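You operate a simulated robot arm through the tools that you are given. There is no shell and no other tool.

The job below is to be done with a simulated robot arm. You get a single attempt, and the scene is never put back.

## Task
Plug both vents, pump the chest up till the green lamp lights, then bleed it.
Fine: yellow plug in the white vent, blue in the black; bleed knob shut for the pumping, open at the end, gauge at zero. Where these are worked on the way, their far stop is far enough and under half their travel is too little: bleed knob.

Only the result counts: the job must be done as asked and must still hold three seconds after the hand-in. Knocking over, shifting, dropping, spilling or breaking anything else fails it.

## Robot
A 7-joint arm with a two-finger gripper, fixed in place. Base frame: the origin is at the foot of the arm, x ahead of it, y to its left, z up. Lengths are in mm, angles in rad, forces in N, time in s.
With the tool pointing down near the work surface it reaches from about 280 to 600 mm from the base axis. Its first joint turns from -2.496 to 2.496 rad. Payload 1.08 kg.
The TCP is the grasp point between the finger pads, 16 mm short of the fingertips. In the tool frame z runs along the fingers and y along their closing line. The gripper opens to 88 mm; its body begins 58 mm behind the TCP.
Orientation is that of the tool frame in the base frame, as a unit quaternion [x, y, z, w]. With the fingers straight down and closing along the base's y, the tool's x points along the base's -x, its y along +y and its z along -z.

## Interface
- The arm moves only by the tool jog_arm. Its argument "steps" is a list that holds one entry, the list of rows, each a list of 7 numbers: the shift along the tool's x, y, z in units of 40 mm (1.0 is 40 mm), then the turn, a rotation vector about the tool's x, y, z in units of 8 degrees (1.0 is 8 degrees), then the finger opening in mm, from 0 to 88. In form: [[[tx, ty, tz, rx, ry, rz, gripper], ...]]. A call has 1 to 20 rows; each row shifts and turns the commanded pose from where the row before left it, along the tool's axes as they then stand. A call with a number of a shift or a turn outside -1 to 1 is refused whole. Each row takes 0.2 s and may step no farther than 50 mm and 0.15 rad from the row before; otherwise, or with a gripper value out of range, the whole call is refused. Where a pose cannot be reached the arm comes as near as it can. A force on the tool above 90 N (or 10 N above the force at the start of the call, whichever is more), or a blocked arm, ends the call early, and 0.2 s more pass. The fingers move at their own pace (about 186.7 mm/s each) and stop on an object; they squeeze with about 20 N. The grip force told is the motor's: it shows also when the fingers shut on nothing. Time passes only in rows, and 0.2 s behind the last, so rows that do not move let the fingers close. The reply holds the time, the measured pose of the TCP, the force on the tool along the base axes, the opening and the grip force, in the units named above and with some noise, with the torque about the TCP (base axes, N m) and any sound that the robot's microphone picked up.
- Cameras (640 x 400 px; columns grow to the right, rows downward): "scene" is fixed at [222.3, 499.3, 815]; the picture's right is [-0.82, 0.58, 0.00], its down [0.57, 0.81, -0.11] and it looks along [-0.06, -0.09, -0.99] (base axes); focal length 214 px, centre (320, 200). "wrist" rides on the gripper at [82, -8, -92] in the tool frame; the picture's right is [0.10, 0.99, 0.00], its down [-0.70, 0.07, -0.71] and it looks along [-0.71, 0.07, 0.70] (tool axes); focal length 256 px, centre (320, 200). There is no depth. A picture from a camera that has moved, and an enlarged one, comes with that camera's place and axes in the base frame and with its lens.
- get_image(camera): a new picture of that camera. No time passes.
- zoom(camera, box): a new picture of the part [left, top, right, bottom] of that camera's present view, enlarged. No time passes.
- hand_in(): hands the job in; it is judged then, once.

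Places have to be worked out from the pictures, the camera data and where the tool is seen. Open the gripper and draw the arm clear of the work before you hand the job in, unless the task says otherwise.

The tools are called after "Call:" as name(argument=value, ...) on one line, values as JSON. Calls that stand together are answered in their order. jog_arm: Moves the arm, as the interface text tells. Its arguments: {"type":"object","properties":{"steps":{"type":"array","items":{"type":"array","items":{"type":"array","items":{"type":"number"}}}}},"required":["steps"]} The other tools are called the same way: get_image (camera) takes a picture; zoom (camera, box) takes an enlarged picture of a part of a camera's view; hand_in () hands the job in.

At the start:

```text
time_s: 0.0
tool_pos: [330.5, 48.1, 486.6]
tool_rot: [0.001, 1.0, 0.0, 0.0]
ft_force: [0.1, 0.4, -0.1]
torque: [-0.03, 0.03, -0.01]
gripper_width: 88.2
grip_force: 0.0
```

scene: 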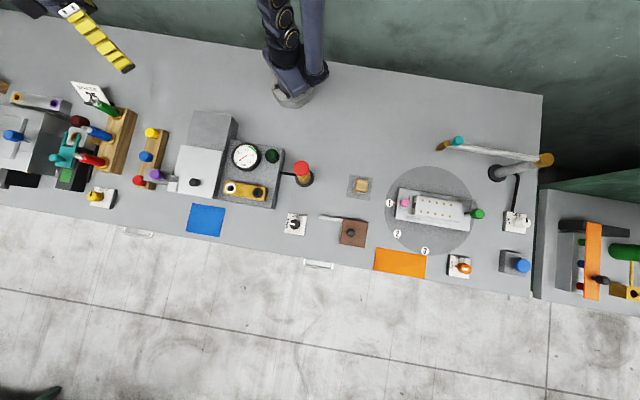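
wrist: 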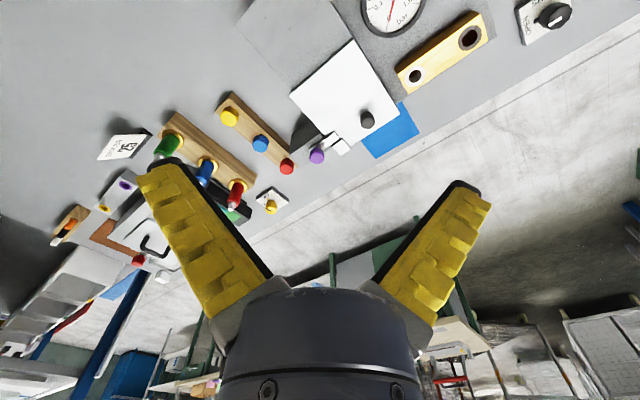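

I'll begin by looking closely at the scene picture to identify the chest, the vents, the plugs, the pump and the bleed knob.

Call:
zoom(camera="scene", box=[120, 90, 340, 250])

Call:
zoom(camera="scene", box=[0, 60, 180, 220])

Call:
zoom(camera="scene", box=[330, 110, 640, 310])

Call:
zoom(camera="wrist", box=[200, 0, 640, 240])

```text
2.50 times, centred on (230, 170) of scene
camera zoom: at [222.3, 499.3, 815.0], right [-0.82, 0.58, 0.0], down [0.57, 0.81, -0.11], along [-0.06, -0.09, -0.99], focal length 536 px, centre (545, 275)
```

zoom: 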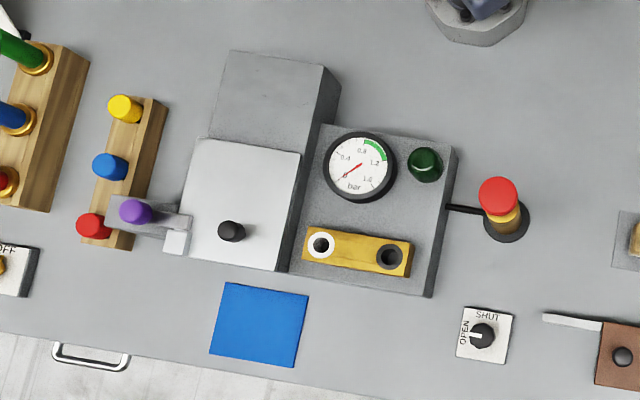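

```text
2.50 times, centred on (90, 140) of scene
camera zoom: at [222.3, 499.3, 815.0], right [-0.82, 0.58, 0.0], down [0.57, 0.81, -0.11], along [-0.06, -0.09, -0.99], focal length 536 px, centre (895, 350)
```

zoom: 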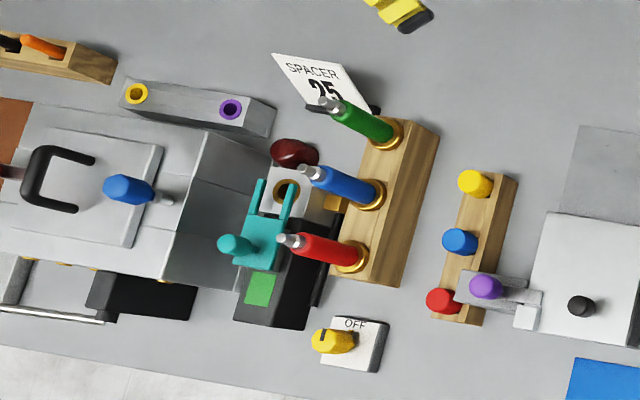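

```text
2.00 times, centred on (485, 210) of scene
camera zoom: at [222.3, 499.3, 815.0], right [-0.82, 0.58, 0.0], down [0.57, 0.81, -0.11], along [-0.06, -0.09, -0.99], focal length 429 px, centre (-10, 180)
```

zoom: 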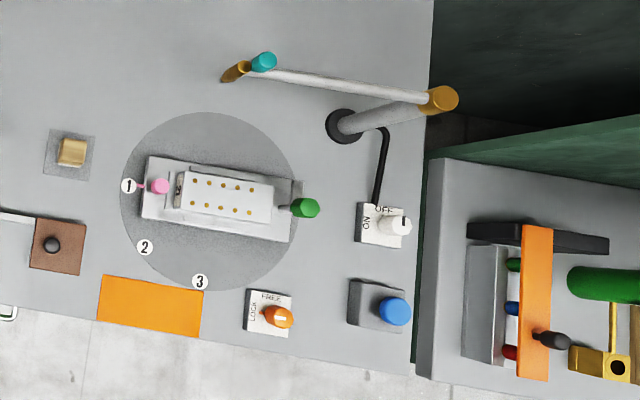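

```text
1.45 times, centred on (420, 120) of wrist
camera zoom: at [248.7, 39.1, 577.8], right [-0.1, 0.99, 0.0], down [0.7, 0.07, 0.71], along [0.71, 0.07, -0.7], focal length 372 px, centre (174, 316)
```

zoom: 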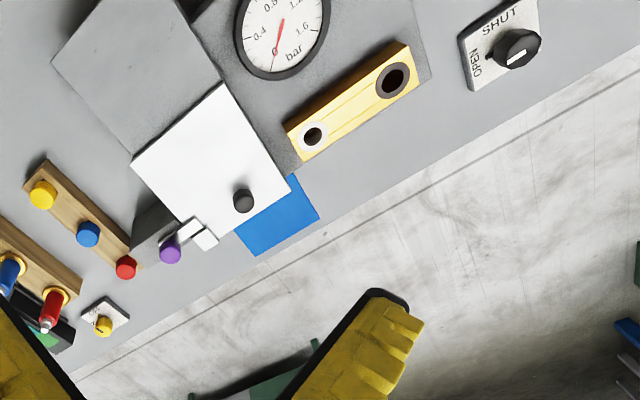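

The plug rack (yellow, blue, red) appears at about [540..650, -130..0, 50], the vents near [400,224,100] (white) and [335,293,100] (black), the pump with the red knob at about [171,326], the bleed knob at about [299,449] now pointing to OPEN. I move lower toward the plug rack for a better look with the wrist camera.

Call:
jog_arm(steps=[[[-0.43, -0.42, 0.9, 0, 0, 0, 88], [-0.43, -0.42, 0.9, 0, 0, 0, 88], [-0.43, -0.42, 0.9, 0, 0, 0, 88], [-0.43, -0.42, 0.9, 0, 0, 0, 88], [-0.43, -0.42, 0.9, 0, 0, 0, 88], [-0.43, -0.42, 0.9, 0, 0, 0, 88], [0, 0, 0, 0, 0, 0, 88]]])

Call:
get_image(camera="wrist")

Call:
get_image(camera="scene")

```text
time_s: 1.6
tool_pos: [436.0, -51.1, 271.0]
tool_rot: [-0.001, 1.0, 0.001, 0.001]
ft_force: [-0.6, 0.6, 0.2]
torque: [0.02, 0.01, 0.01]
gripper_width: 88.0
grip_force: 0.1
```

```text
taken
camera wrist: at [352.9, -59.9, 362.2], right [-0.1, 0.99, 0.0], down [0.7, 0.07, 0.71], along [0.71, 0.07, -0.7], focal length 256 px, centre (320, 200)
```

wrist: 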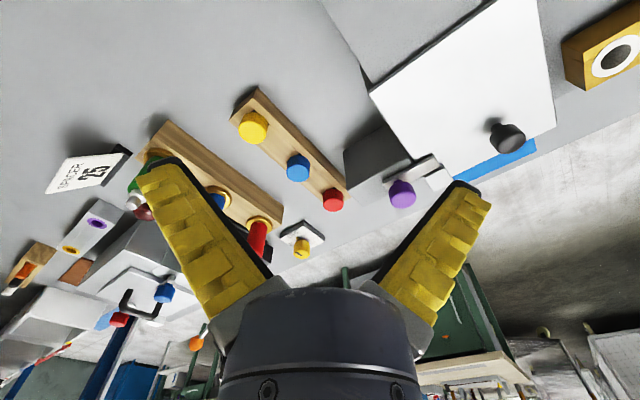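

```text
taken
```

scene: 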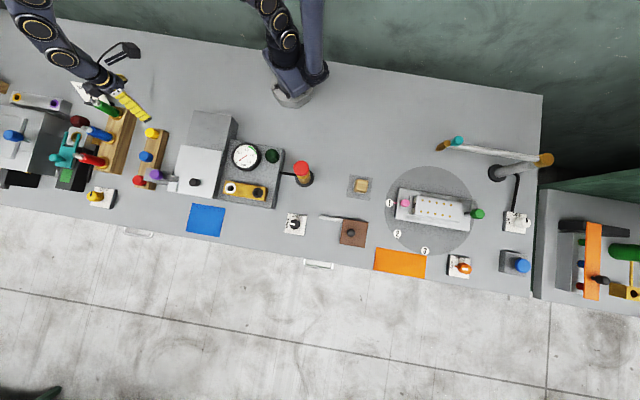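

The wrist view works (upside down). I zoom on the plug rack, then on the gauge block area.

Call:
zoom(camera="wrist", box=[210, 70, 430, 230])

Call:
zoom(camera="scene", box=[120, 110, 200, 200])

```text
2.50 times, centred on (320, 150) of wrist
camera zoom: at [352.9, -59.9, 362.2], right [-0.1, 0.99, 0.0], down [0.7, 0.07, 0.71], along [0.71, 0.07, -0.7], focal length 640 px, centre (320, 325)
```

zoom: 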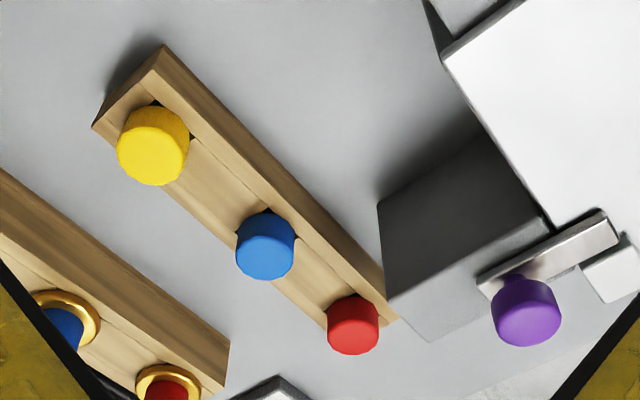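

```text
4.44 times, centred on (160, 155) of scene
camera zoom: at [222.3, 499.3, 815.0], right [-0.82, 0.58, 0.0], down [0.57, 0.81, -0.11], along [-0.06, -0.09, -0.99], focal length 953 px, centre (1031, 400)
```

zoom: 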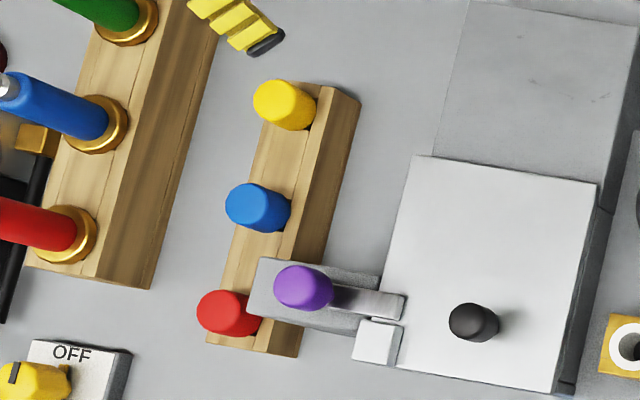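

Triangulating both views: yellow cap top ≈ [543,-131.5,60], blue cap top ≈ [603.5,-67.5,60], caps about 40 mm wide. I move above the yellow plug to check its position with the tool close.

Call:
jog_arm(steps=[[[-0.535, -0.4025, 0.7, 0, 0, 0, 88], [-0.535, -0.4025, 0.7, 0, 0, 0, 88], [-0.535, -0.4025, 0.7, 0, 0, 0, 88], [-0.535, -0.4025, 0.7, 0, 0, 0, 88], [-0.535, -0.4025, 0.7, 0, 0, 0, 88], [0, 0, 0, 0, 0, 0, 88]]])

Call:
get_image(camera="wrist")

Call:
zoom(camera="scene", box=[90, 80, 210, 200])

```text
time_s: 3.0
tool_pos: [539.9, -130.9, 128.3]
tool_rot: [-0.001, 1.0, 0.001, 0.0]
ft_force: [0.2, 0.0, -0.2]
torque: [0.02, -0.01, -0.01]
gripper_width: 88.0
grip_force: 0.0
```

```text
taken
camera wrist: at [458.7, -140.7, 220.4], right [-0.1, 0.99, 0.0], down [0.7, 0.07, 0.71], along [0.71, 0.07, -0.7], focal length 256 px, centre (320, 200)
```

wrist: 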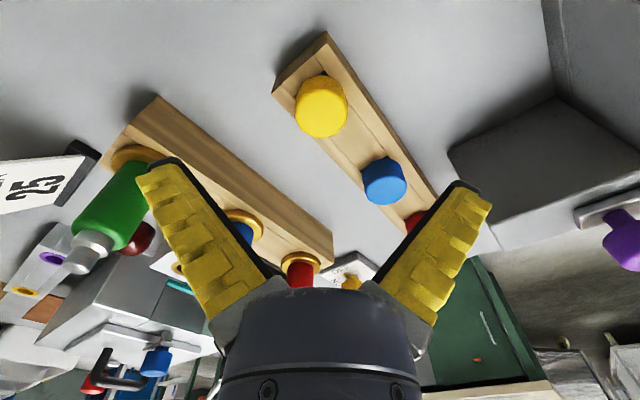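

```text
3.33 times, centred on (150, 140) of scene
camera zoom: at [222.3, 499.3, 815.0], right [-0.82, 0.58, 0.0], down [0.57, 0.81, -0.11], along [-0.06, -0.09, -0.99], focal length 715 px, centre (887, 400)
```

zoom: 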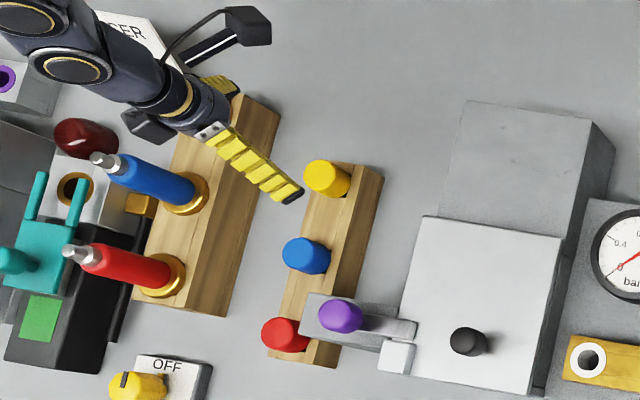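

The arm is above the yellow plug. I zoom in to locate the cap's top disc accurately.

Call:
zoom(camera="wrist", box=[260, 30, 430, 230])

```text
2.00 times, centred on (345, 130) of wrist
camera zoom: at [458.7, -140.7, 220.4], right [-0.1, 0.99, 0.0], down [0.7, 0.07, 0.71], along [0.71, 0.07, -0.7], focal length 512 px, centre (270, 340)
```

zoom: 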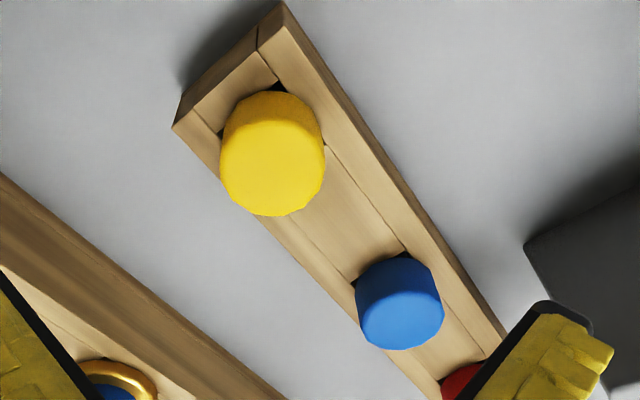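

The cap centre is about (541.5,-131.8), top z≈60, height ≈25 mm, diameter ≈36 mm. I descend to TCP z≈53 with open fingers.

Call:
jog_arm(steps=[[[-0.04, -0.02, 0.6, 0, 0, 0, 88], [0, 0, 0.6, 0, 0, 0, 88], [0, 0, 0.4, 0, 0, 0, 88], [0, 0, 0.28, 0, 0, 0, 88], [0, 0, 0, 0, 0, 0, 88]]])

Call:
get_image(camera="wrist")

```text
time_s: 4.2
tool_pos: [542.7, -134.1, 55.1]
tool_rot: [0.001, 1.0, 0.0, 0.0]
ft_force: [0.4, 0.0, 0.3]
torque: [0.0, 0.05, -0.04]
gripper_width: 88.2
grip_force: 0.0
```

```text
taken
camera wrist: at [460.9, -143.3, 145.9], right [-0.1, 0.99, 0.0], down [0.7, 0.07, 0.71], along [0.71, 0.07, -0.71], focal length 256 px, centre (320, 200)
```

wrist: 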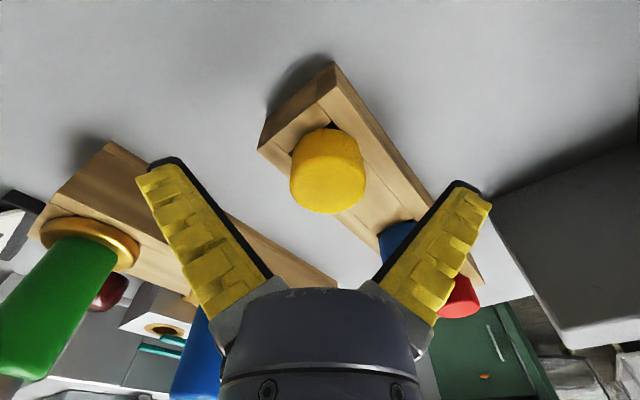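

The cap sits about 4 mm to +y of the finger centre line. I shift +4 mm in y and 3 mm down, then close.

Call:
jog_arm(steps=[[[0, 0.1, 0.075, 0, 0, 0, 88], [0, 0, 0, 0, 0, 0, 88]]])

Call:
zoom(camera="wrist", box=[240, 60, 440, 260])

```text
time_s: 4.8
tool_pos: [543.4, -129.6, 51.8]
tool_rot: [-0.001, 1.0, 0.0, 0.0]
ft_force: [-0.3, -1.0, -0.2]
torque: [-0.03, -0.03, -0.02]
gripper_width: 88.1
grip_force: 0.2
```

```text
2.00 times, centred on (340, 160) of wrist
camera zoom: at [460.8, -139.1, 143.5], right [-0.1, 0.99, 0.0], down [0.7, 0.07, 0.71], along [0.71, 0.07, -0.7], focal length 512 px, centre (280, 280)
```

zoom: 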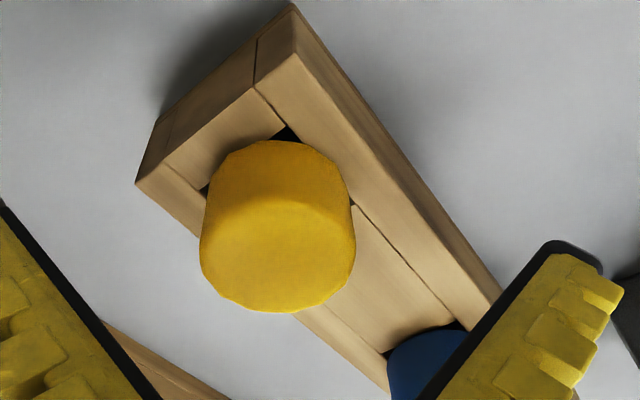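

The cap is centred between the fingers now. I close the gripper on it.

Call:
jog_arm(steps=[[[0, 0, 0, 0, 0, 0, 10], [0, 0, 0, 0, 0, 0, 10], [0, 0, 0, 0, 0, 0, 10]]])

Call:
get_image(camera="wrist")

```text
time_s: 5.6
tool_pos: [544.7, -130.0, 52.0]
tool_rot: [0.0, 1.0, 0.0, 0.0]
ft_force: [-3.2, -0.3, 7.8]
torque: [-0.03, 0.19, 0.05]
gripper_width: 28.9
grip_force: 19.5
```

```text
taken
camera wrist: at [460.8, -139.3, 143.9], right [-0.1, 0.99, 0.0], down [0.7, 0.07, 0.71], along [0.71, 0.07, -0.7], focal length 256 px, centre (320, 200)
```

wrist: 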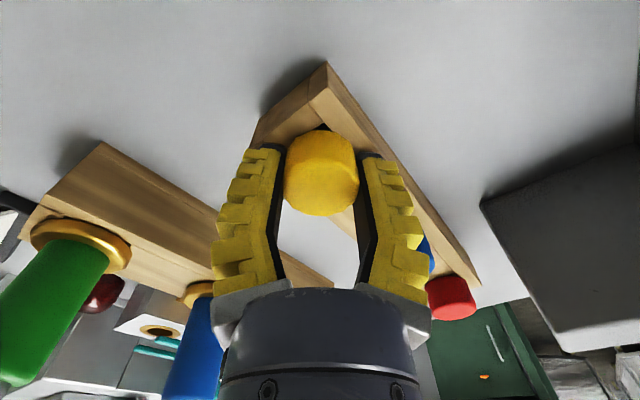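

The gripper holds the cap (28.9 mm opening, 19.5 N). I lift slowly and check that the plug comes along.

Call:
jog_arm(steps=[[[0, 0, -0.15, 0, 0, 0, 10], [0, 0, -0.25, 0, 0, 0, 10], [0, 0, -0.5, 0, 0, 0, 10], [0, 0, -0.6, 0, 0, 0, 10], [0, 0, -0.6, 0, 0, 0, 10], [0, 0, 0, 0, 0, 0, 10]]])

Call:
get_image(camera="wrist")

Call:
zoom(camera="scene", box=[90, 80, 210, 200])

```text
time_s: 7.0
tool_pos: [544.6, -130.0, 136.1]
tool_rot: [0.0, 1.0, 0.0, 0.001]
ft_force: [-0.6, -0.8, 0.7]
torque: [-0.01, -0.01, -0.03]
gripper_width: 15.2
grip_force: 3.5
```

```text
taken
camera wrist: at [461.0, -139.1, 227.7], right [-0.1, 0.99, 0.0], down [0.7, 0.07, 0.71], along [0.71, 0.07, -0.71], focal length 256 px, centre (320, 200)
```

wrist: 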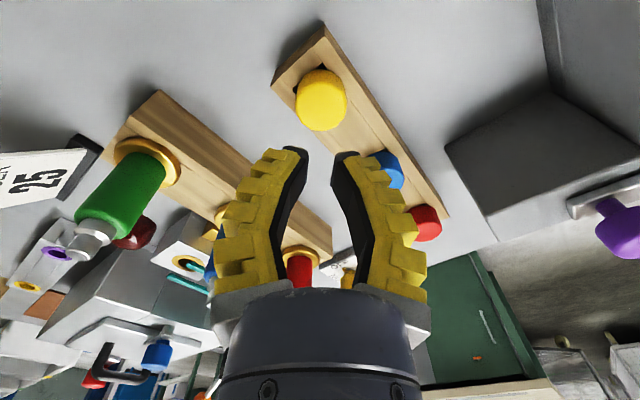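

```text
3.33 times, centred on (150, 140) of scene
camera zoom: at [222.3, 499.3, 815.0], right [-0.82, 0.58, 0.0], down [0.57, 0.81, -0.11], along [-0.06, -0.09, -0.99], focal length 715 px, centre (887, 400)
```

zoom: 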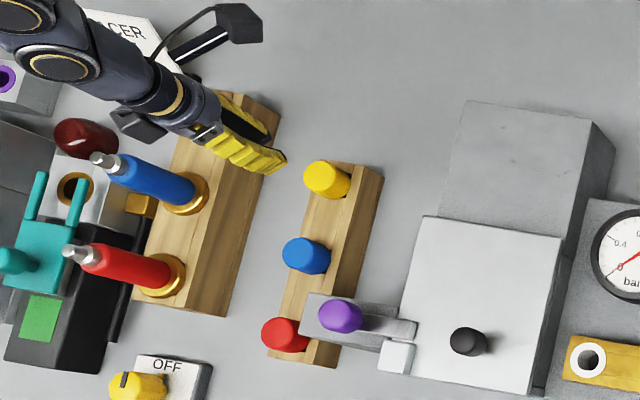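

The fingers slipped off: the plug is still in the rack, so my estimate of its position or height is off. I zoom in to measure it again.

Call:
zoom(camera="wrist", box=[260, 10, 420, 110])

Call:
zoom(camera="scene", box=[130, 110, 170, 200])

```text
4.00 times, centred on (340, 60) of wrist
camera zoom: at [461.0, -139.1, 227.7], right [-0.1, 0.99, 0.0], down [0.7, 0.07, 0.71], along [0.71, 0.07, -0.71], focal length 1024 px, centre (240, 760)
```

zoom: 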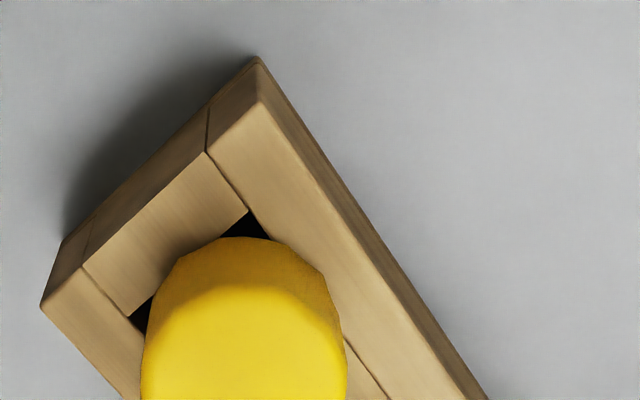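

```text
4.44 times, centred on (150, 155) of scene
camera zoom: at [222.3, 499.3, 815.0], right [-0.82, 0.58, 0.0], down [0.57, 0.81, -0.11], along [-0.06, -0.09, -0.99], focal length 953 px, centre (1076, 400)
```

zoom: 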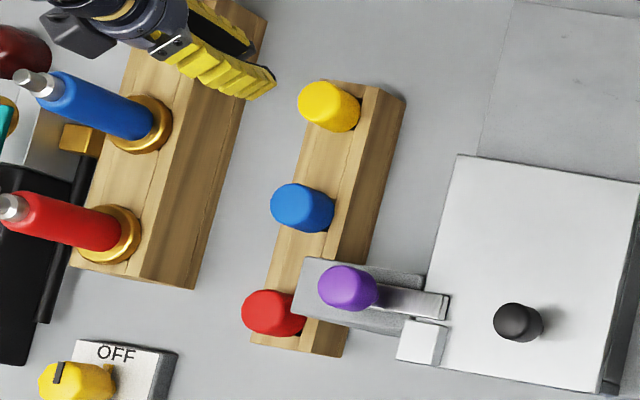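

The rack corner and hole geometry confirm the plug centre at about (542,-131.6), rack top z≈33, cap top z≈57. I check how the gripper behaves when closed on nothing, to understand its readings.

Call:
jog_arm(steps=[[[0, 0, 0, 0, 0, 0, 10], [0, 0, 0, 0, 0, 0, 10]]])

Call:
jog_arm(steps=[[[0, 0, 0, 0, 0, 0, 36], [0, 0, 0, 0, 0, 0, 36]]])

Call:
get_image(camera="wrist")

```text
time_s: 7.6
tool_pos: [543.8, -128.9, 135.5]
tool_rot: [0.0, 1.0, 0.0, 0.0]
ft_force: [-0.8, 0.9, -0.1]
torque: [0.0, 0.02, -0.01]
gripper_width: 15.0
grip_force: 3.5
```

```text
time_s: 8.2
tool_pos: [544.6, -129.6, 136.6]
tool_rot: [-0.001, 1.0, 0.0, 0.0]
ft_force: [0.3, 0.1, 0.2]
torque: [-0.01, 0.02, -0.02]
gripper_width: 40.5
grip_force: 3.7
```

```text
taken
camera wrist: at [461.1, -139.0, 227.7], right [-0.1, 0.99, 0.0], down [0.7, 0.07, 0.71], along [0.71, 0.07, -0.7], focal length 256 px, centre (320, 200)
```

wrist: 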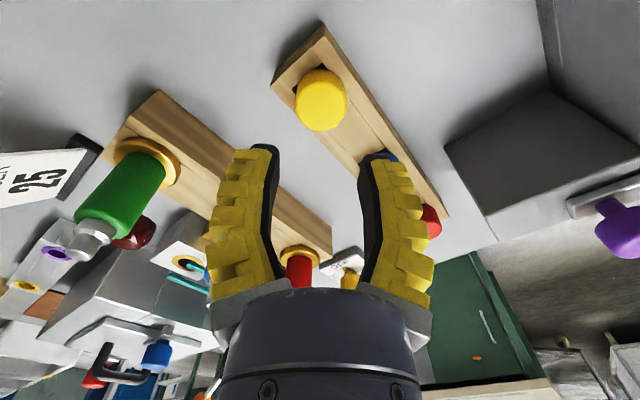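

The gripper has an offset of about 4.5 mm from its command and its fingers are compliant. I retry lower (TCP z≈50.5), centred at x≈542, and will check the grip from close up before lifting.

Call:
jog_arm(steps=[[[0.03, -0.02, 0.6, 0, 0, 0, 70], [0, 0, 0.6, 0, 0, 0, 70], [0, 0, 0.5, 0, 0, 0, 70], [0, 0, 0.35, 0, 0, 0, 70], [0, 0, 0.08, 0, 0, 0, 70], [0, 0, 0, 0, 0, 0, 70]]])

Call:
zoom(camera="wrist", box=[200, 80, 440, 300])

```text
time_s: 9.6
tool_pos: [541.2, -130.6, 50.5]
tool_rot: [0.0, 1.0, 0.0, 0.0]
ft_force: [-0.2, -1.0, -0.4]
torque: [-0.01, 0.0, 0.01]
gripper_width: 73.4
grip_force: 2.2
```

```text
1.82 times, centred on (320, 190) of wrist
camera zoom: at [459.0, -140.7, 141.8], right [-0.1, 0.99, 0.0], down [0.7, 0.07, 0.71], along [0.71, 0.07, -0.7], focal length 465 px, centre (320, 218)
```

zoom: 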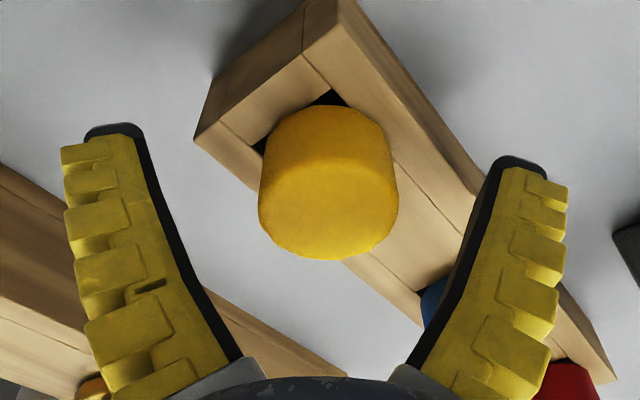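

The cap is about 2 mm to +y of centre; I correct that and close fully.

Call:
jog_arm(steps=[[[0, 0.05, 0, 0, 0, 0, 70], [0, 0, 0, 0, 0, 0, 0], [0, 0, 0, 0, 0, 0, 0], [0, 0, 0, 0, 0, 0, 0]]])

Call:
zoom(camera="wrist", box=[200, 80, 440, 300])

```text
time_s: 10.6
tool_pos: [540.5, -130.0, 51.2]
tool_rot: [0.0, 1.0, 0.001, 0.001]
ft_force: [-3.6, -1.1, 9.3]
torque: [0.01, 0.04, 0.0]
gripper_width: 27.7
grip_force: 20.0
```

```text
1.82 times, centred on (320, 190) of wrist
camera zoom: at [459.1, -138.6, 142.8], right [-0.1, 0.99, 0.0], down [0.7, 0.07, 0.71], along [0.71, 0.07, -0.7], focal length 465 px, centre (320, 218)
```

zoom: 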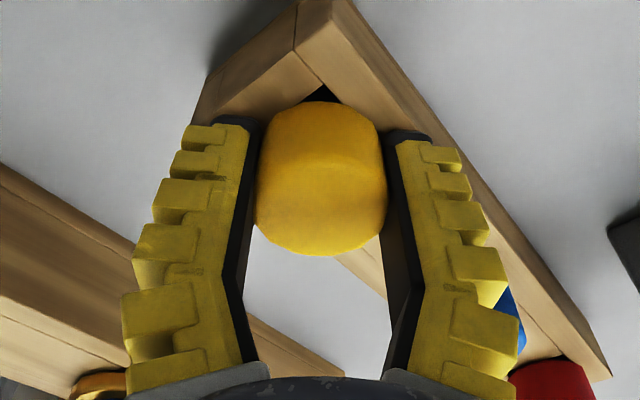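

The pads lie along the cap's sides, and the tips seem to touch the rack slightly (upward force 9 N). I lift a few millimetres only and read the forces.

Call:
jog_arm(steps=[[[0, 0, -0.05, 0, 0, 0, 0], [0, 0, -0.05, 0, 0, 0, 0], [0, 0, 0, 0, 0, 0, 0]]])

Call:
zoom(camera="wrist", box=[200, 80, 440, 300])

```text
time_s: 11.4
tool_pos: [543.3, -127.9, 54.6]
tool_rot: [-0.001, 1.0, 0.0, 0.0]
ft_force: [-0.7, -0.8, -1.2]
torque: [-0.02, 0.0, -0.05]
gripper_width: 27.4
grip_force: 20.2
```

```text
1.82 times, centred on (320, 190) of wrist
camera zoom: at [459.3, -137.9, 146.4], right [-0.1, 0.99, 0.0], down [0.7, 0.07, 0.71], along [0.71, 0.07, -0.7], focal length 465 px, centre (320, 218)
```

zoom: 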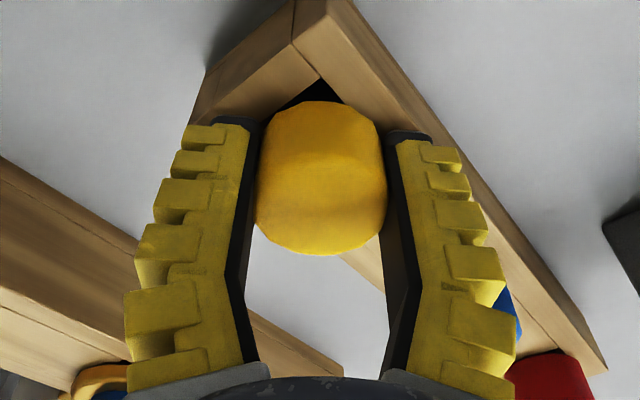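

The plug now comes up with the fingers (force about -1.2 N = its weight). I continue lifting gently in small steps.

Call:
jog_arm(steps=[[[0, 0, -0.08, 0, 0, 0, 0], [0, 0, -0.1, 0, 0, 0, 0], [0, 0, -0.1, 0, 0, 0, 0], [0, 0, -0.12, 0, 0, 0, 0], [0, 0, -0.1, 0, 0, 0, 0], [0, 0, 0, 0, 0, 0, 0]]])

Call:
get_image(camera="wrist")

```text
time_s: 12.8
tool_pos: [541.9, -128.1, 75.2]
tool_rot: [0.001, 1.0, 0.0, 0.0]
ft_force: [0.1, 0.1, -0.5]
torque: [0.02, -0.01, 0.01]
gripper_width: 27.3
grip_force: 20.0
```

```text
taken
camera wrist: at [459.4, -138.3, 166.4], right [-0.1, 0.99, 0.0], down [0.7, 0.07, 0.71], along [0.7, 0.07, -0.71], focal length 256 px, centre (320, 200)
```

wrist: 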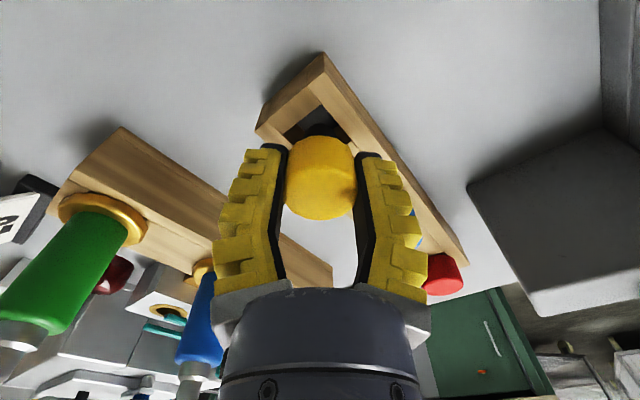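

The plug follows; its hole is visible beneath it. I continue up, smoothly, to see the stem.

Call:
jog_arm(steps=[[[0, 0, -0.12, 0, 0, 0, 0], [0, 0, -0.15, 0, 0, 0, 0], [0, 0, -0.18, 0, 0, 0, 0], [0, 0, -0.2, 0, 0, 0, 0], [0, 0, -0.2, 0, 0, 0, 0], [0, 0, -0.2, 0, 0, 0, 0], [0, 0, -0.2, 0, 0, 0, 0], [0, 0, -0.15, 0, 0, 0, 0], [0, 0, -0.1, 0, 0, 0, 0], [0, 0, 0, 0, 0, 0, 0]]])

Call:
get_image(camera="wrist")

Call:
zoom(camera="scene", box=[90, 80, 210, 200])

```text
time_s: 15.0
tool_pos: [542.5, -127.4, 133.8]
tool_rot: [0.0, 1.0, 0.0, -0.001]
ft_force: [-0.1, -0.1, 0.4]
torque: [0.03, 0.02, 0.04]
gripper_width: 27.4
grip_force: 19.8
```

```text
taken
camera wrist: at [459.8, -137.3, 225.9], right [-0.1, 0.99, 0.0], down [0.7, 0.07, 0.71], along [0.71, 0.07, -0.7], focal length 256 px, centre (320, 200)
```

wrist: 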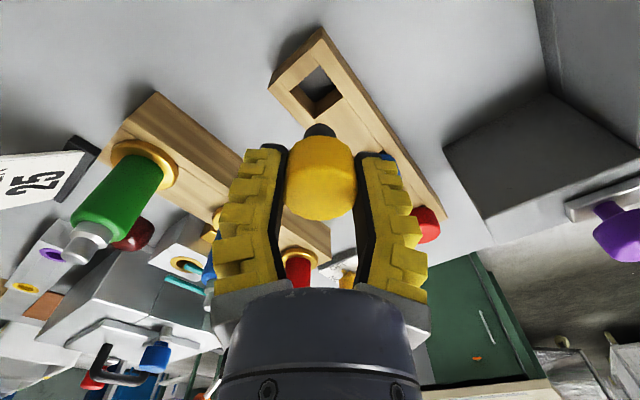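

```text
3.33 times, centred on (150, 140) of scene
camera zoom: at [222.3, 499.3, 815.0], right [-0.82, 0.58, 0.0], down [0.57, 0.81, -0.11], along [-0.06, -0.09, -0.99], focal length 715 px, centre (887, 400)
```

zoom: 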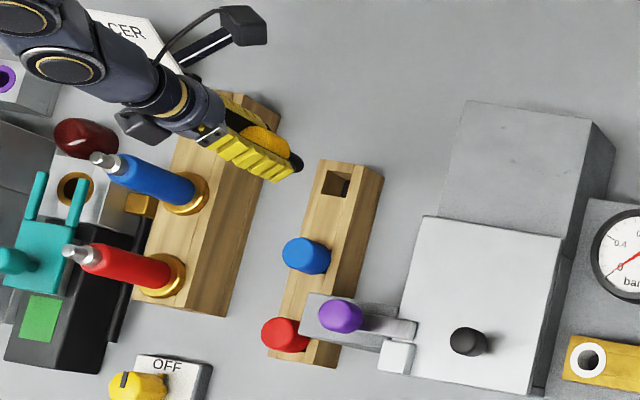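

The yellow plug is out and held, with a dark stem below. I zoom on it to measure the stem and its alignment in the grip.

Call:
zoom(camera="wrist", box=[260, 110, 380, 230])

```text
3.33 times, centred on (320, 170) of wrist
camera zoom: at [459.8, -137.3, 225.9], right [-0.1, 0.99, 0.0], down [0.7, 0.07, 0.71], along [0.71, 0.07, -0.7], focal length 853 px, centre (320, 300)
```

zoom: 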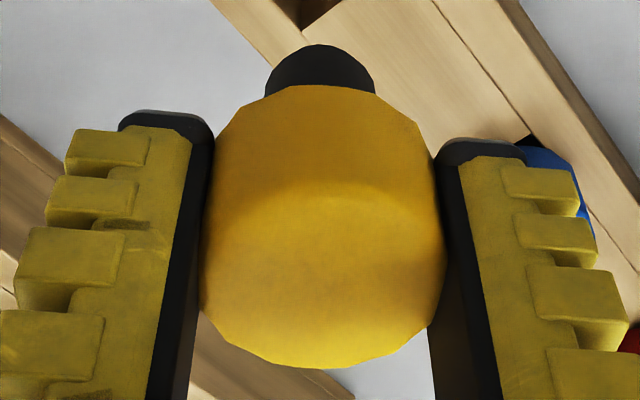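

The plug hangs straight: stem ≈18 mm thick, its end ≈43 mm below the TCP. I raise to z≈230 while turning the hand by 24° (to clear the white box later).

Call:
jog_arm(steps=[[[0, 0, -0.3, 0, 0, 0.5, 0], [0, 0, -0.5, 0, 0, 0.75, 0], [0, 0, -0.6, 0, 0, 0.75, 0], [0, 0, -0.6, 0, 0, 0.5, 0], [0, 0, -0.4, 0, 0, 0.5, 0], [0, 0, 0, 0, 0, 0, 0]]])

Call:
jog_arm(steps=[[[0.2, 0.19, 0, 0, 0, 0, 0], [0.35, 0.34, 0, 0, 0, 0, 0], [0.43, 0.416, 0, 0, 0, 0, 0], [0.43, 0.416, 0, 0, 0, 0, 0], [0.43, 0.416, 0, 0, 0, 0, 0], [0.43, 0.416, 0, 0, 0, 0, 0], [0.43, 0.416, 0, 0, 0, 0, 0], [0.43, 0.416, 0, 0, 0, 0, 0], [0.43, 0.416, 0, 0, 0, 0, 0], [0.43, 0.416, 0, 0, 0, 0, 0], [0.43, 0.416, 0, 0, 0, 0, 0], [0.43, 0.416, 0, 0, 0, 0, 0], [0.43, 0.416, 0, 0, 0, 0, 0], [0.43, 0.416, 0, 0, 0, 0, 0], [0.43, 0.416, 0, 0, 0, 0, 0], [0.4, 0.39, 0, 0, 0, 0, 0], [0.2, 0.19, 0, 0, 0, 0, 0], [0.08, 0.08, 0, 0, 0, 0, 0], [0, 0, 0, 0, 0, 0, 0]]])

Call:
get_image(camera="wrist")

Call:
get_image(camera="scene")

```text
time_s: 16.4
tool_pos: [540.9, -128.5, 231.7]
tool_rot: [0.208, 0.978, 0.0, -0.001]
ft_force: [0.7, 0.3, -1.0]
torque: [-0.02, -0.04, 0.03]
gripper_width: 27.4
grip_force: 19.7
```

```text
time_s: 20.4
tool_pos: [400.2, 224.5, 231.0]
tool_rot: [0.208, 0.978, 0.0, 0.0]
ft_force: [-0.5, 0.0, -0.4]
torque: [-0.01, -0.02, 0.0]
gripper_width: 27.5
grip_force: 20.2
```

```text
taken
camera wrist: at [320.4, 248.3, 322.8], right [0.31, 0.95, 0.0], down [0.67, -0.22, 0.71], along [0.67, -0.22, -0.71], focal length 256 px, centre (320, 200)
```

wrist: 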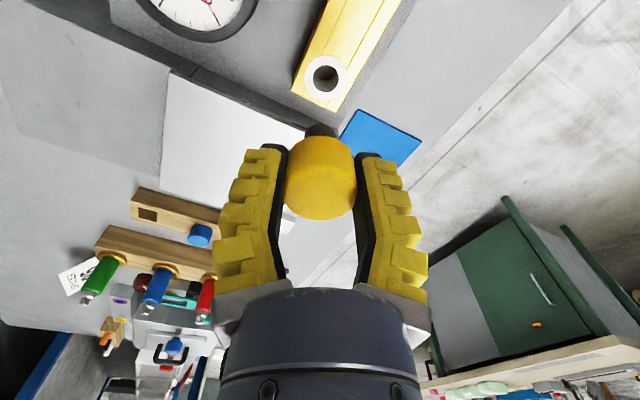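

```text
taken
```

scene: 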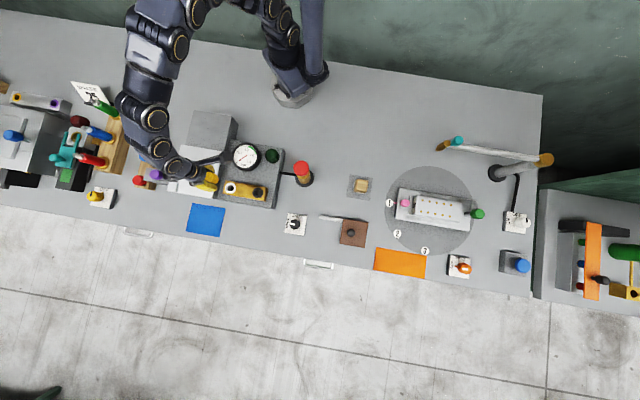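

The white vent is in view below the held plug. I zoom on it to locate its centre exactly.

Call:
zoom(camera="wrist", box=[270, 20, 390, 120])

Call:
zoom(camera="wrist", box=[270, 110, 370, 230])

```text
4.00 times, centred on (330, 70) of wrist
camera zoom: at [320.4, 248.3, 322.8], right [0.31, 0.95, 0.0], down [0.67, -0.22, 0.71], along [0.67, -0.22, -0.71], focal length 1024 px, centre (280, 720)
```

zoom: 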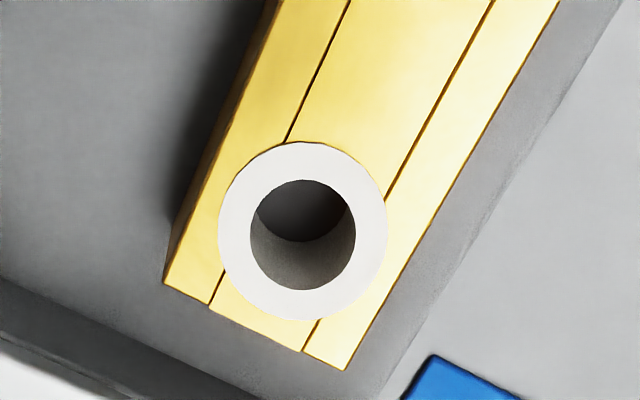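

```text
3.33 times, centred on (320, 170) of wrist
camera zoom: at [320.4, 248.3, 322.8], right [0.31, 0.95, 0.0], down [0.67, -0.22, 0.71], along [0.67, -0.22, -0.71], focal length 853 px, centre (320, 300)
```

zoom: 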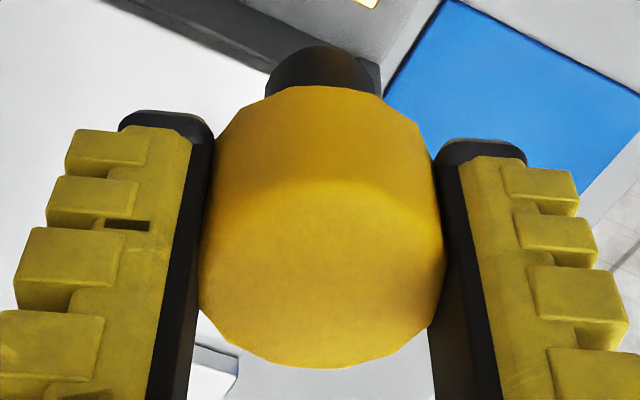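

The vent's hole is ≈22 mm wide, the stem ≈18 mm; it needs about +4.5 mm in y. I correct and lower by 55 mm to triangulate the height of the vent.

Call:
jog_arm(steps=[[[0.046, 0.103, 0.25, 0, 0, 0, 0], [0, 0, 0.4, 0, 0, 0, 0], [0, 0, 0.4, 0, 0, 0, 0], [0, 0, 0.325, 0, 0, 0, 0], [0, 0, 0, 0, 0, 0, 0]]])

Call:
get_image(camera="wrist")

Call:
zoom(camera="wrist", box=[260, 50, 380, 150])

```text
time_s: 21.6
tool_pos: [399.4, 229.1, 177.2]
tool_rot: [0.208, 0.978, 0.001, 0.0]
ft_force: [0.1, -0.3, 0.4]
torque: [-0.02, -0.01, 0.0]
gripper_width: 27.7
grip_force: 19.3
```

```text
taken
camera wrist: at [319.6, 252.8, 268.1], right [0.31, 0.95, 0.0], down [0.67, -0.22, 0.71], along [0.67, -0.22, -0.71], focal length 256 px, centre (320, 200)
```

wrist: 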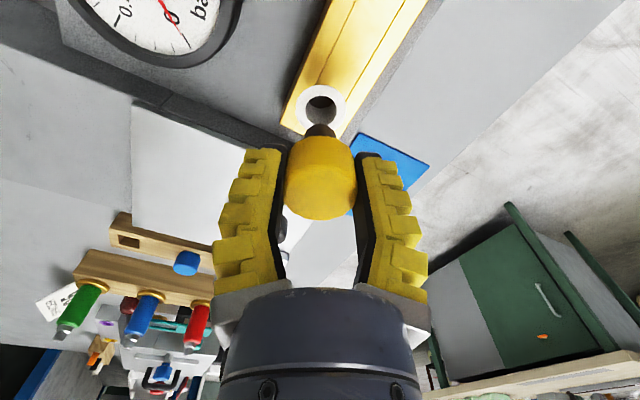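

```text
4.00 times, centred on (320, 100) of wrist
camera zoom: at [319.6, 252.8, 268.1], right [0.31, 0.95, 0.0], down [0.67, -0.22, 0.71], along [0.67, -0.22, -0.71], focal length 1024 px, centre (320, 600)
```

zoom: 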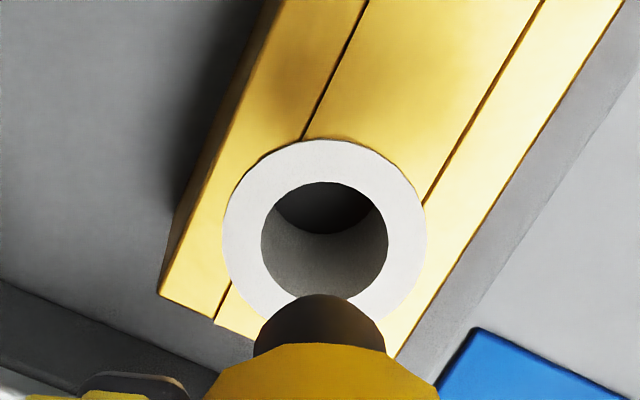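

Triangulation gives the white vent at about (401,227,94). I shift slightly outward and lower to bring the stem end just above the ring, so that the alignment can be seen directly.

Call:
jog_arm(steps=[[[-0.04, 0.02, 0.2, 0, 0, 0, 0], [0, 0, 0.25, 0, 0, 0, 0], [0, 0, 0.2, 0, 0, 0, 0], [0, 0, 0, 0, 0, 0, 0]]])

Call:
zoom(camera="wrist", box=[260, 70, 380, 170])

Call:
zoom(camera="scene", box=[190, 140, 290, 220])

```text
time_s: 22.6
tool_pos: [400.5, 228.4, 149.5]
tool_rot: [0.208, 0.978, 0.0, 0.0]
ft_force: [0.3, -0.3, -1.0]
torque: [0.0, 0.01, -0.05]
gripper_width: 27.9
grip_force: 20.4
```

```text
4.00 times, centred on (320, 120) of wrist
camera zoom: at [321.7, 252.8, 241.6], right [0.31, 0.95, 0.0], down [0.67, -0.22, 0.71], along [0.67, -0.22, -0.7], focal length 1024 px, centre (320, 520)
```

zoom: 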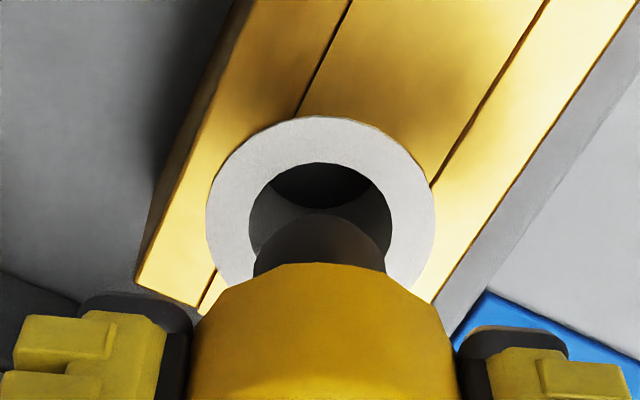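

```text
5.00 times, centred on (240, 180) of scene
camera zoom: at [222.3, 499.3, 815.0], right [-0.82, 0.58, 0.0], down [0.57, 0.81, -0.11], along [-0.06, -0.09, -0.99], focal length 1072 px, centre (720, 300)
```

zoom: 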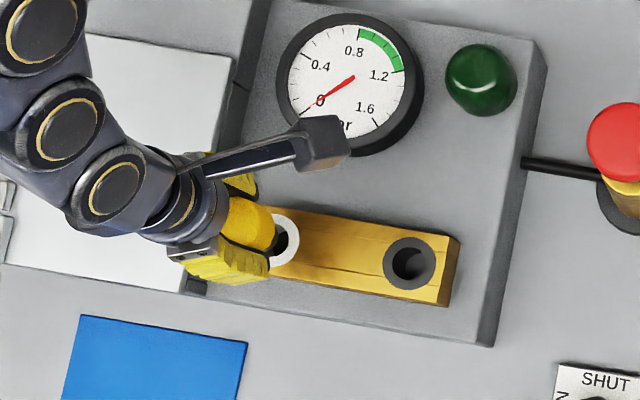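

Left-right alignment is right (both centres at column 320). I lower another 7 mm and compare the stem end with the ring again.

Call:
jog_arm(steps=[[[0, 0, 0.1, 0, 0, 0, 0], [0, 0, 0.075, 0, 0, 0, 0], [0, 0, 0, 0, 0, 0, 0]]])

Call:
zoom(camera="wrist", box=[280, 90, 360, 150])

```text
time_s: 23.4
tool_pos: [401.3, 228.1, 142.6]
tool_rot: [0.208, 0.978, 0.0, 0.0]
ft_force: [0.1, -0.3, -0.6]
torque: [0.0, -0.01, 0.04]
gripper_width: 27.6
grip_force: 20.3
```

```text
6.67 times, centred on (320, 120) of wrist
camera zoom: at [321.8, 252.6, 234.5], right [0.31, 0.95, 0.0], down [0.67, -0.22, 0.71], along [0.67, -0.22, -0.71], focal length 1707 px, centre (320, 733)
```

zoom: 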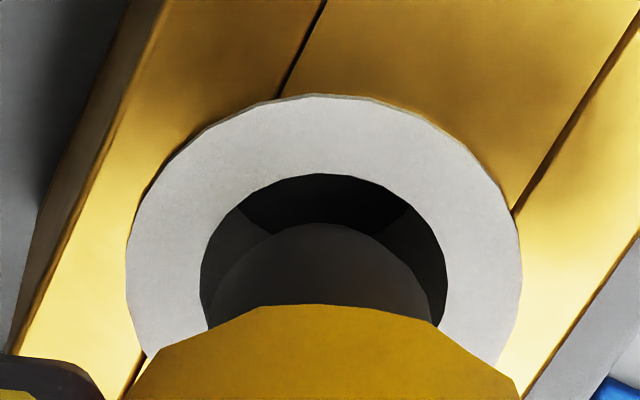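

Still no contact; horizontally centred within 0.4 mm. I lower 5 mm more in small steps, watching the force.

Call:
jog_arm(steps=[[[0, 0.008, 0.05, 0, 0, 0, 0], [0, 0, 0.05, 0, 0, 0, 0], [0, 0, 0.025, 0, 0, 0, 0], [0, 0, 0, 0, 0, 0, 0]]])

Call:
zoom(camera="wrist", box=[280, 90, 360, 150])

```text
time_s: 24.4
tool_pos: [401.7, 228.6, 137.5]
tool_rot: [0.208, 0.978, 0.0, 0.0]
ft_force: [0.3, 0.1, -0.3]
torque: [0.0, -0.05, 0.03]
gripper_width: 27.7
grip_force: 19.9
```

```text
6.67 times, centred on (320, 120) of wrist
camera zoom: at [322.7, 252.8, 229.1], right [0.31, 0.95, 0.0], down [0.67, -0.22, 0.71], along [0.67, -0.22, -0.71], focal length 1707 px, centre (320, 733)
```

zoom: 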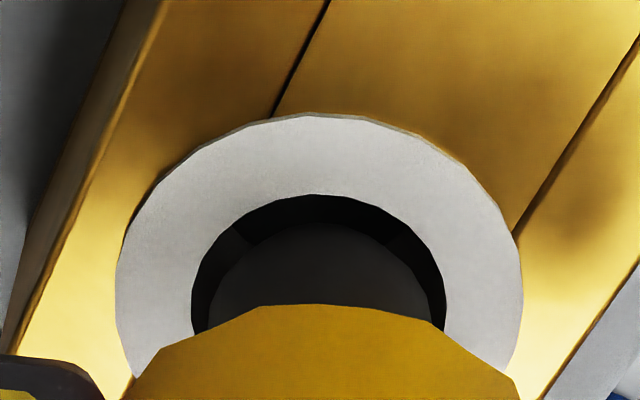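

Still no contact and nearly concentric. I continue down in 2 mm steps watching the force.

Call:
jog_arm(steps=[[[0, 0, 0.04, 0, 0, 0, 0], [0, 0, 0.04, 0, 0, 0, 0], [0, 0, 0.03, 0, 0, 0, 0], [0, 0, 0, 0, 0, 0, 0]]])

Call:
zoom(camera="wrist", box=[280, 90, 360, 150])

```text
time_s: 25.4
tool_pos: [402.4, 227.5, 132.7]
tool_rot: [0.208, 0.978, 0.0, 0.0]
ft_force: [0.3, -0.2, -0.6]
torque: [0.03, 0.03, -0.03]
gripper_width: 27.5
grip_force: 20.1
```

```text
6.67 times, centred on (320, 120) of wrist
camera zoom: at [322.9, 252.8, 224.5], right [0.31, 0.95, 0.0], down [0.67, -0.22, 0.71], along [0.67, -0.22, -0.71], focal length 1707 px, centre (320, 733)
```

zoom: 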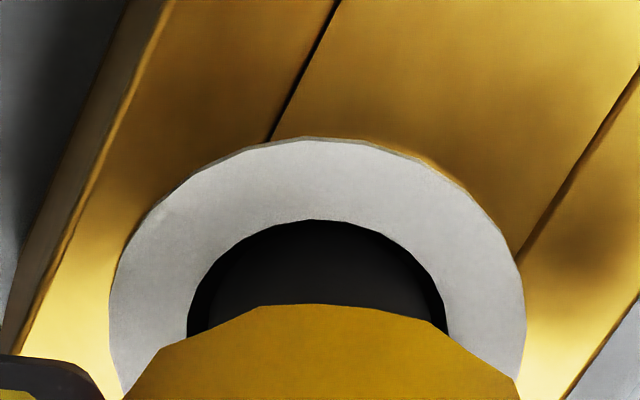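

No contact yet; the stem seems to be at or just inside the hole. I continue down in small steps.

Call:
jog_arm(steps=[[[0, 0, 0.04, 0, 0, 0, 0], [0, 0, 0.03, 0, 0, 0, 0], [0, 0, 0, 0, 0, 0, 0]]])

Call:
zoom(camera="wrist", box=[280, 90, 360, 150])

```text
time_s: 26.2
tool_pos: [401.4, 228.2, 129.0]
tool_rot: [0.207, 0.978, -0.001, 0.0]
ft_force: [0.0, -0.8, -0.8]
torque: [0.02, 0.0, -0.01]
gripper_width: 27.6
grip_force: 19.8
```

```text
6.67 times, centred on (320, 120) of wrist
camera zoom: at [322.3, 252.8, 221.6], right [0.31, 0.95, 0.0], down [0.67, -0.22, 0.71], along [0.67, -0.22, -0.7], focal length 1707 px, centre (320, 733)
```

zoom: 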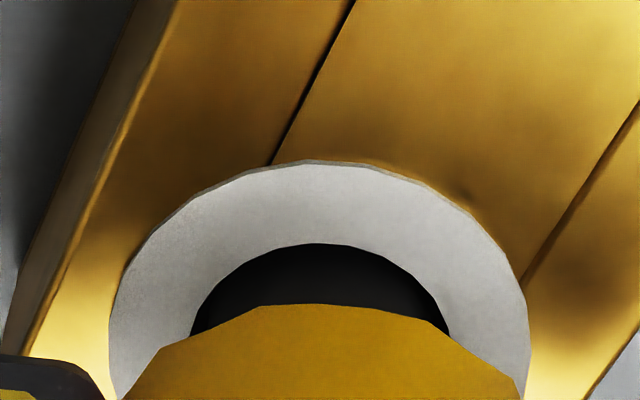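

The rim now occludes the stem end, so the stem is entering the hole without force. I lower 11 mm more in small steps.

Call:
jog_arm(steps=[[[0, 0, 0.05, 0, 0, 0, 0], [0, 0, 0.06, 0, 0, 0, 0], [0, 0, 0.06, 0, 0, 0, 0], [0, 0, 0.06, 0, 0, 0, 0], [0, 0, 0.04, 0, 0, 0, 0], [0, 0, 0, 0, 0, 0, 0]]])

Call:
get_image(camera="wrist")

```text
time_s: 27.6
tool_pos: [401.5, 228.0, 120.2]
tool_rot: [0.208, 0.978, 0.0, 0.001]
ft_force: [-0.1, -0.2, -0.9]
torque: [0.0, -0.01, -0.01]
gripper_width: 27.4
grip_force: 19.9
```

```text
taken
camera wrist: at [322.7, 252.7, 211.7], right [0.31, 0.95, 0.0], down [0.67, -0.22, 0.71], along [0.67, -0.22, -0.7], focal length 256 px, centre (320, 200)
```

wrist: 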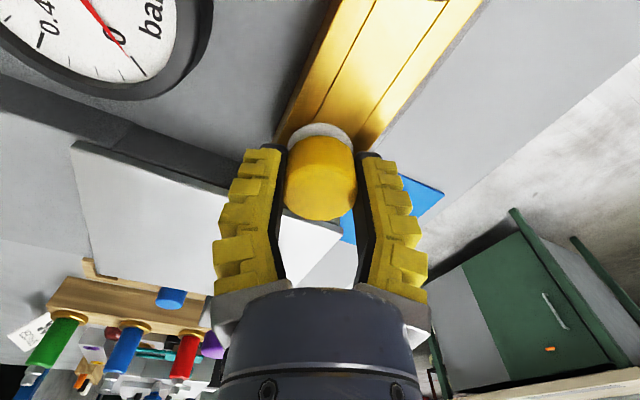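

Free so far at z=120. I continue in 1.5–2 mm steps to find the seat.

Call:
jog_arm(steps=[[[0, 0, 0.04, 0, 0, 0, 0], [0, 0, 0.04, 0, 0, 0, 0], [0, 0, 0.04, 0, 0, 0, 0], [0, 0, 0, 0, 0, 0, 0]]])

Call:
zoom(camera="wrist", box=[250, 90, 390, 230])

```text
time_s: 28.6
tool_pos: [401.6, 228.8, 114.5]
tool_rot: [0.208, 0.978, 0.0, 0.0]
ft_force: [0.3, 0.3, -0.6]
torque: [-0.04, -0.03, 0.01]
gripper_width: 27.6
grip_force: 20.3
```

```text
2.86 times, centred on (320, 160) of wrist
camera zoom: at [322.8, 252.7, 206.7], right [0.31, 0.95, 0.0], down [0.67, -0.22, 0.71], along [0.67, -0.22, -0.7], focal length 731 px, centre (320, 314)
```

zoom: 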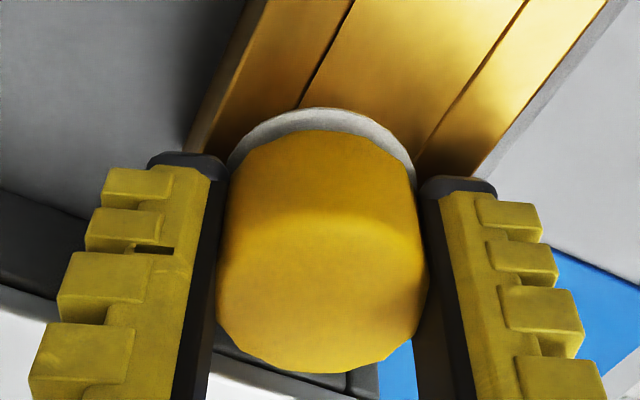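

The cap is nearly on the ring. I go down 3 mm in 1 mm steps and read the force.

Call:
jog_arm(steps=[[[0, 0, 0.025, 0, 0, 0, 0], [0, 0, 0.025, 0, 0, 0, 0], [0, 0, 0.025, 0, 0, 0, 0], [0, 0, 0, 0, 0, 0, 0]]])

Call:
zoom(camera="wrist", box=[250, 90, 390, 230])

```text
time_s: 29.6
tool_pos: [402.8, 228.7, 110.8]
tool_rot: [0.208, 0.978, 0.0, -0.001]
ft_force: [0.2, -1.0, -0.9]
torque: [-0.01, -0.02, -0.02]
gripper_width: 27.7
grip_force: 20.1
```

```text
2.86 times, centred on (320, 160) of wrist
camera zoom: at [322.5, 253.0, 203.5], right [0.31, 0.95, 0.0], down [0.67, -0.22, 0.71], along [0.67, -0.22, -0.7], focal length 731 px, centre (320, 314)
```

zoom: 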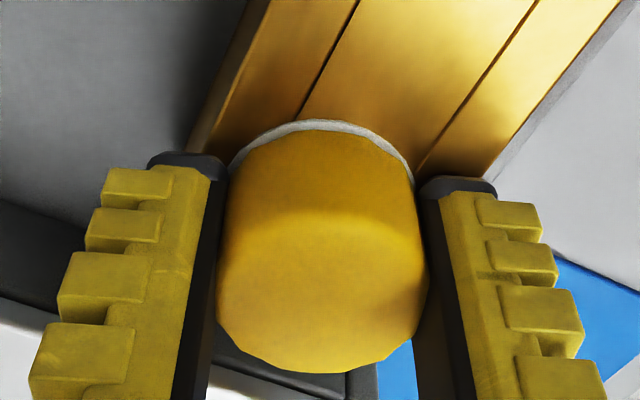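

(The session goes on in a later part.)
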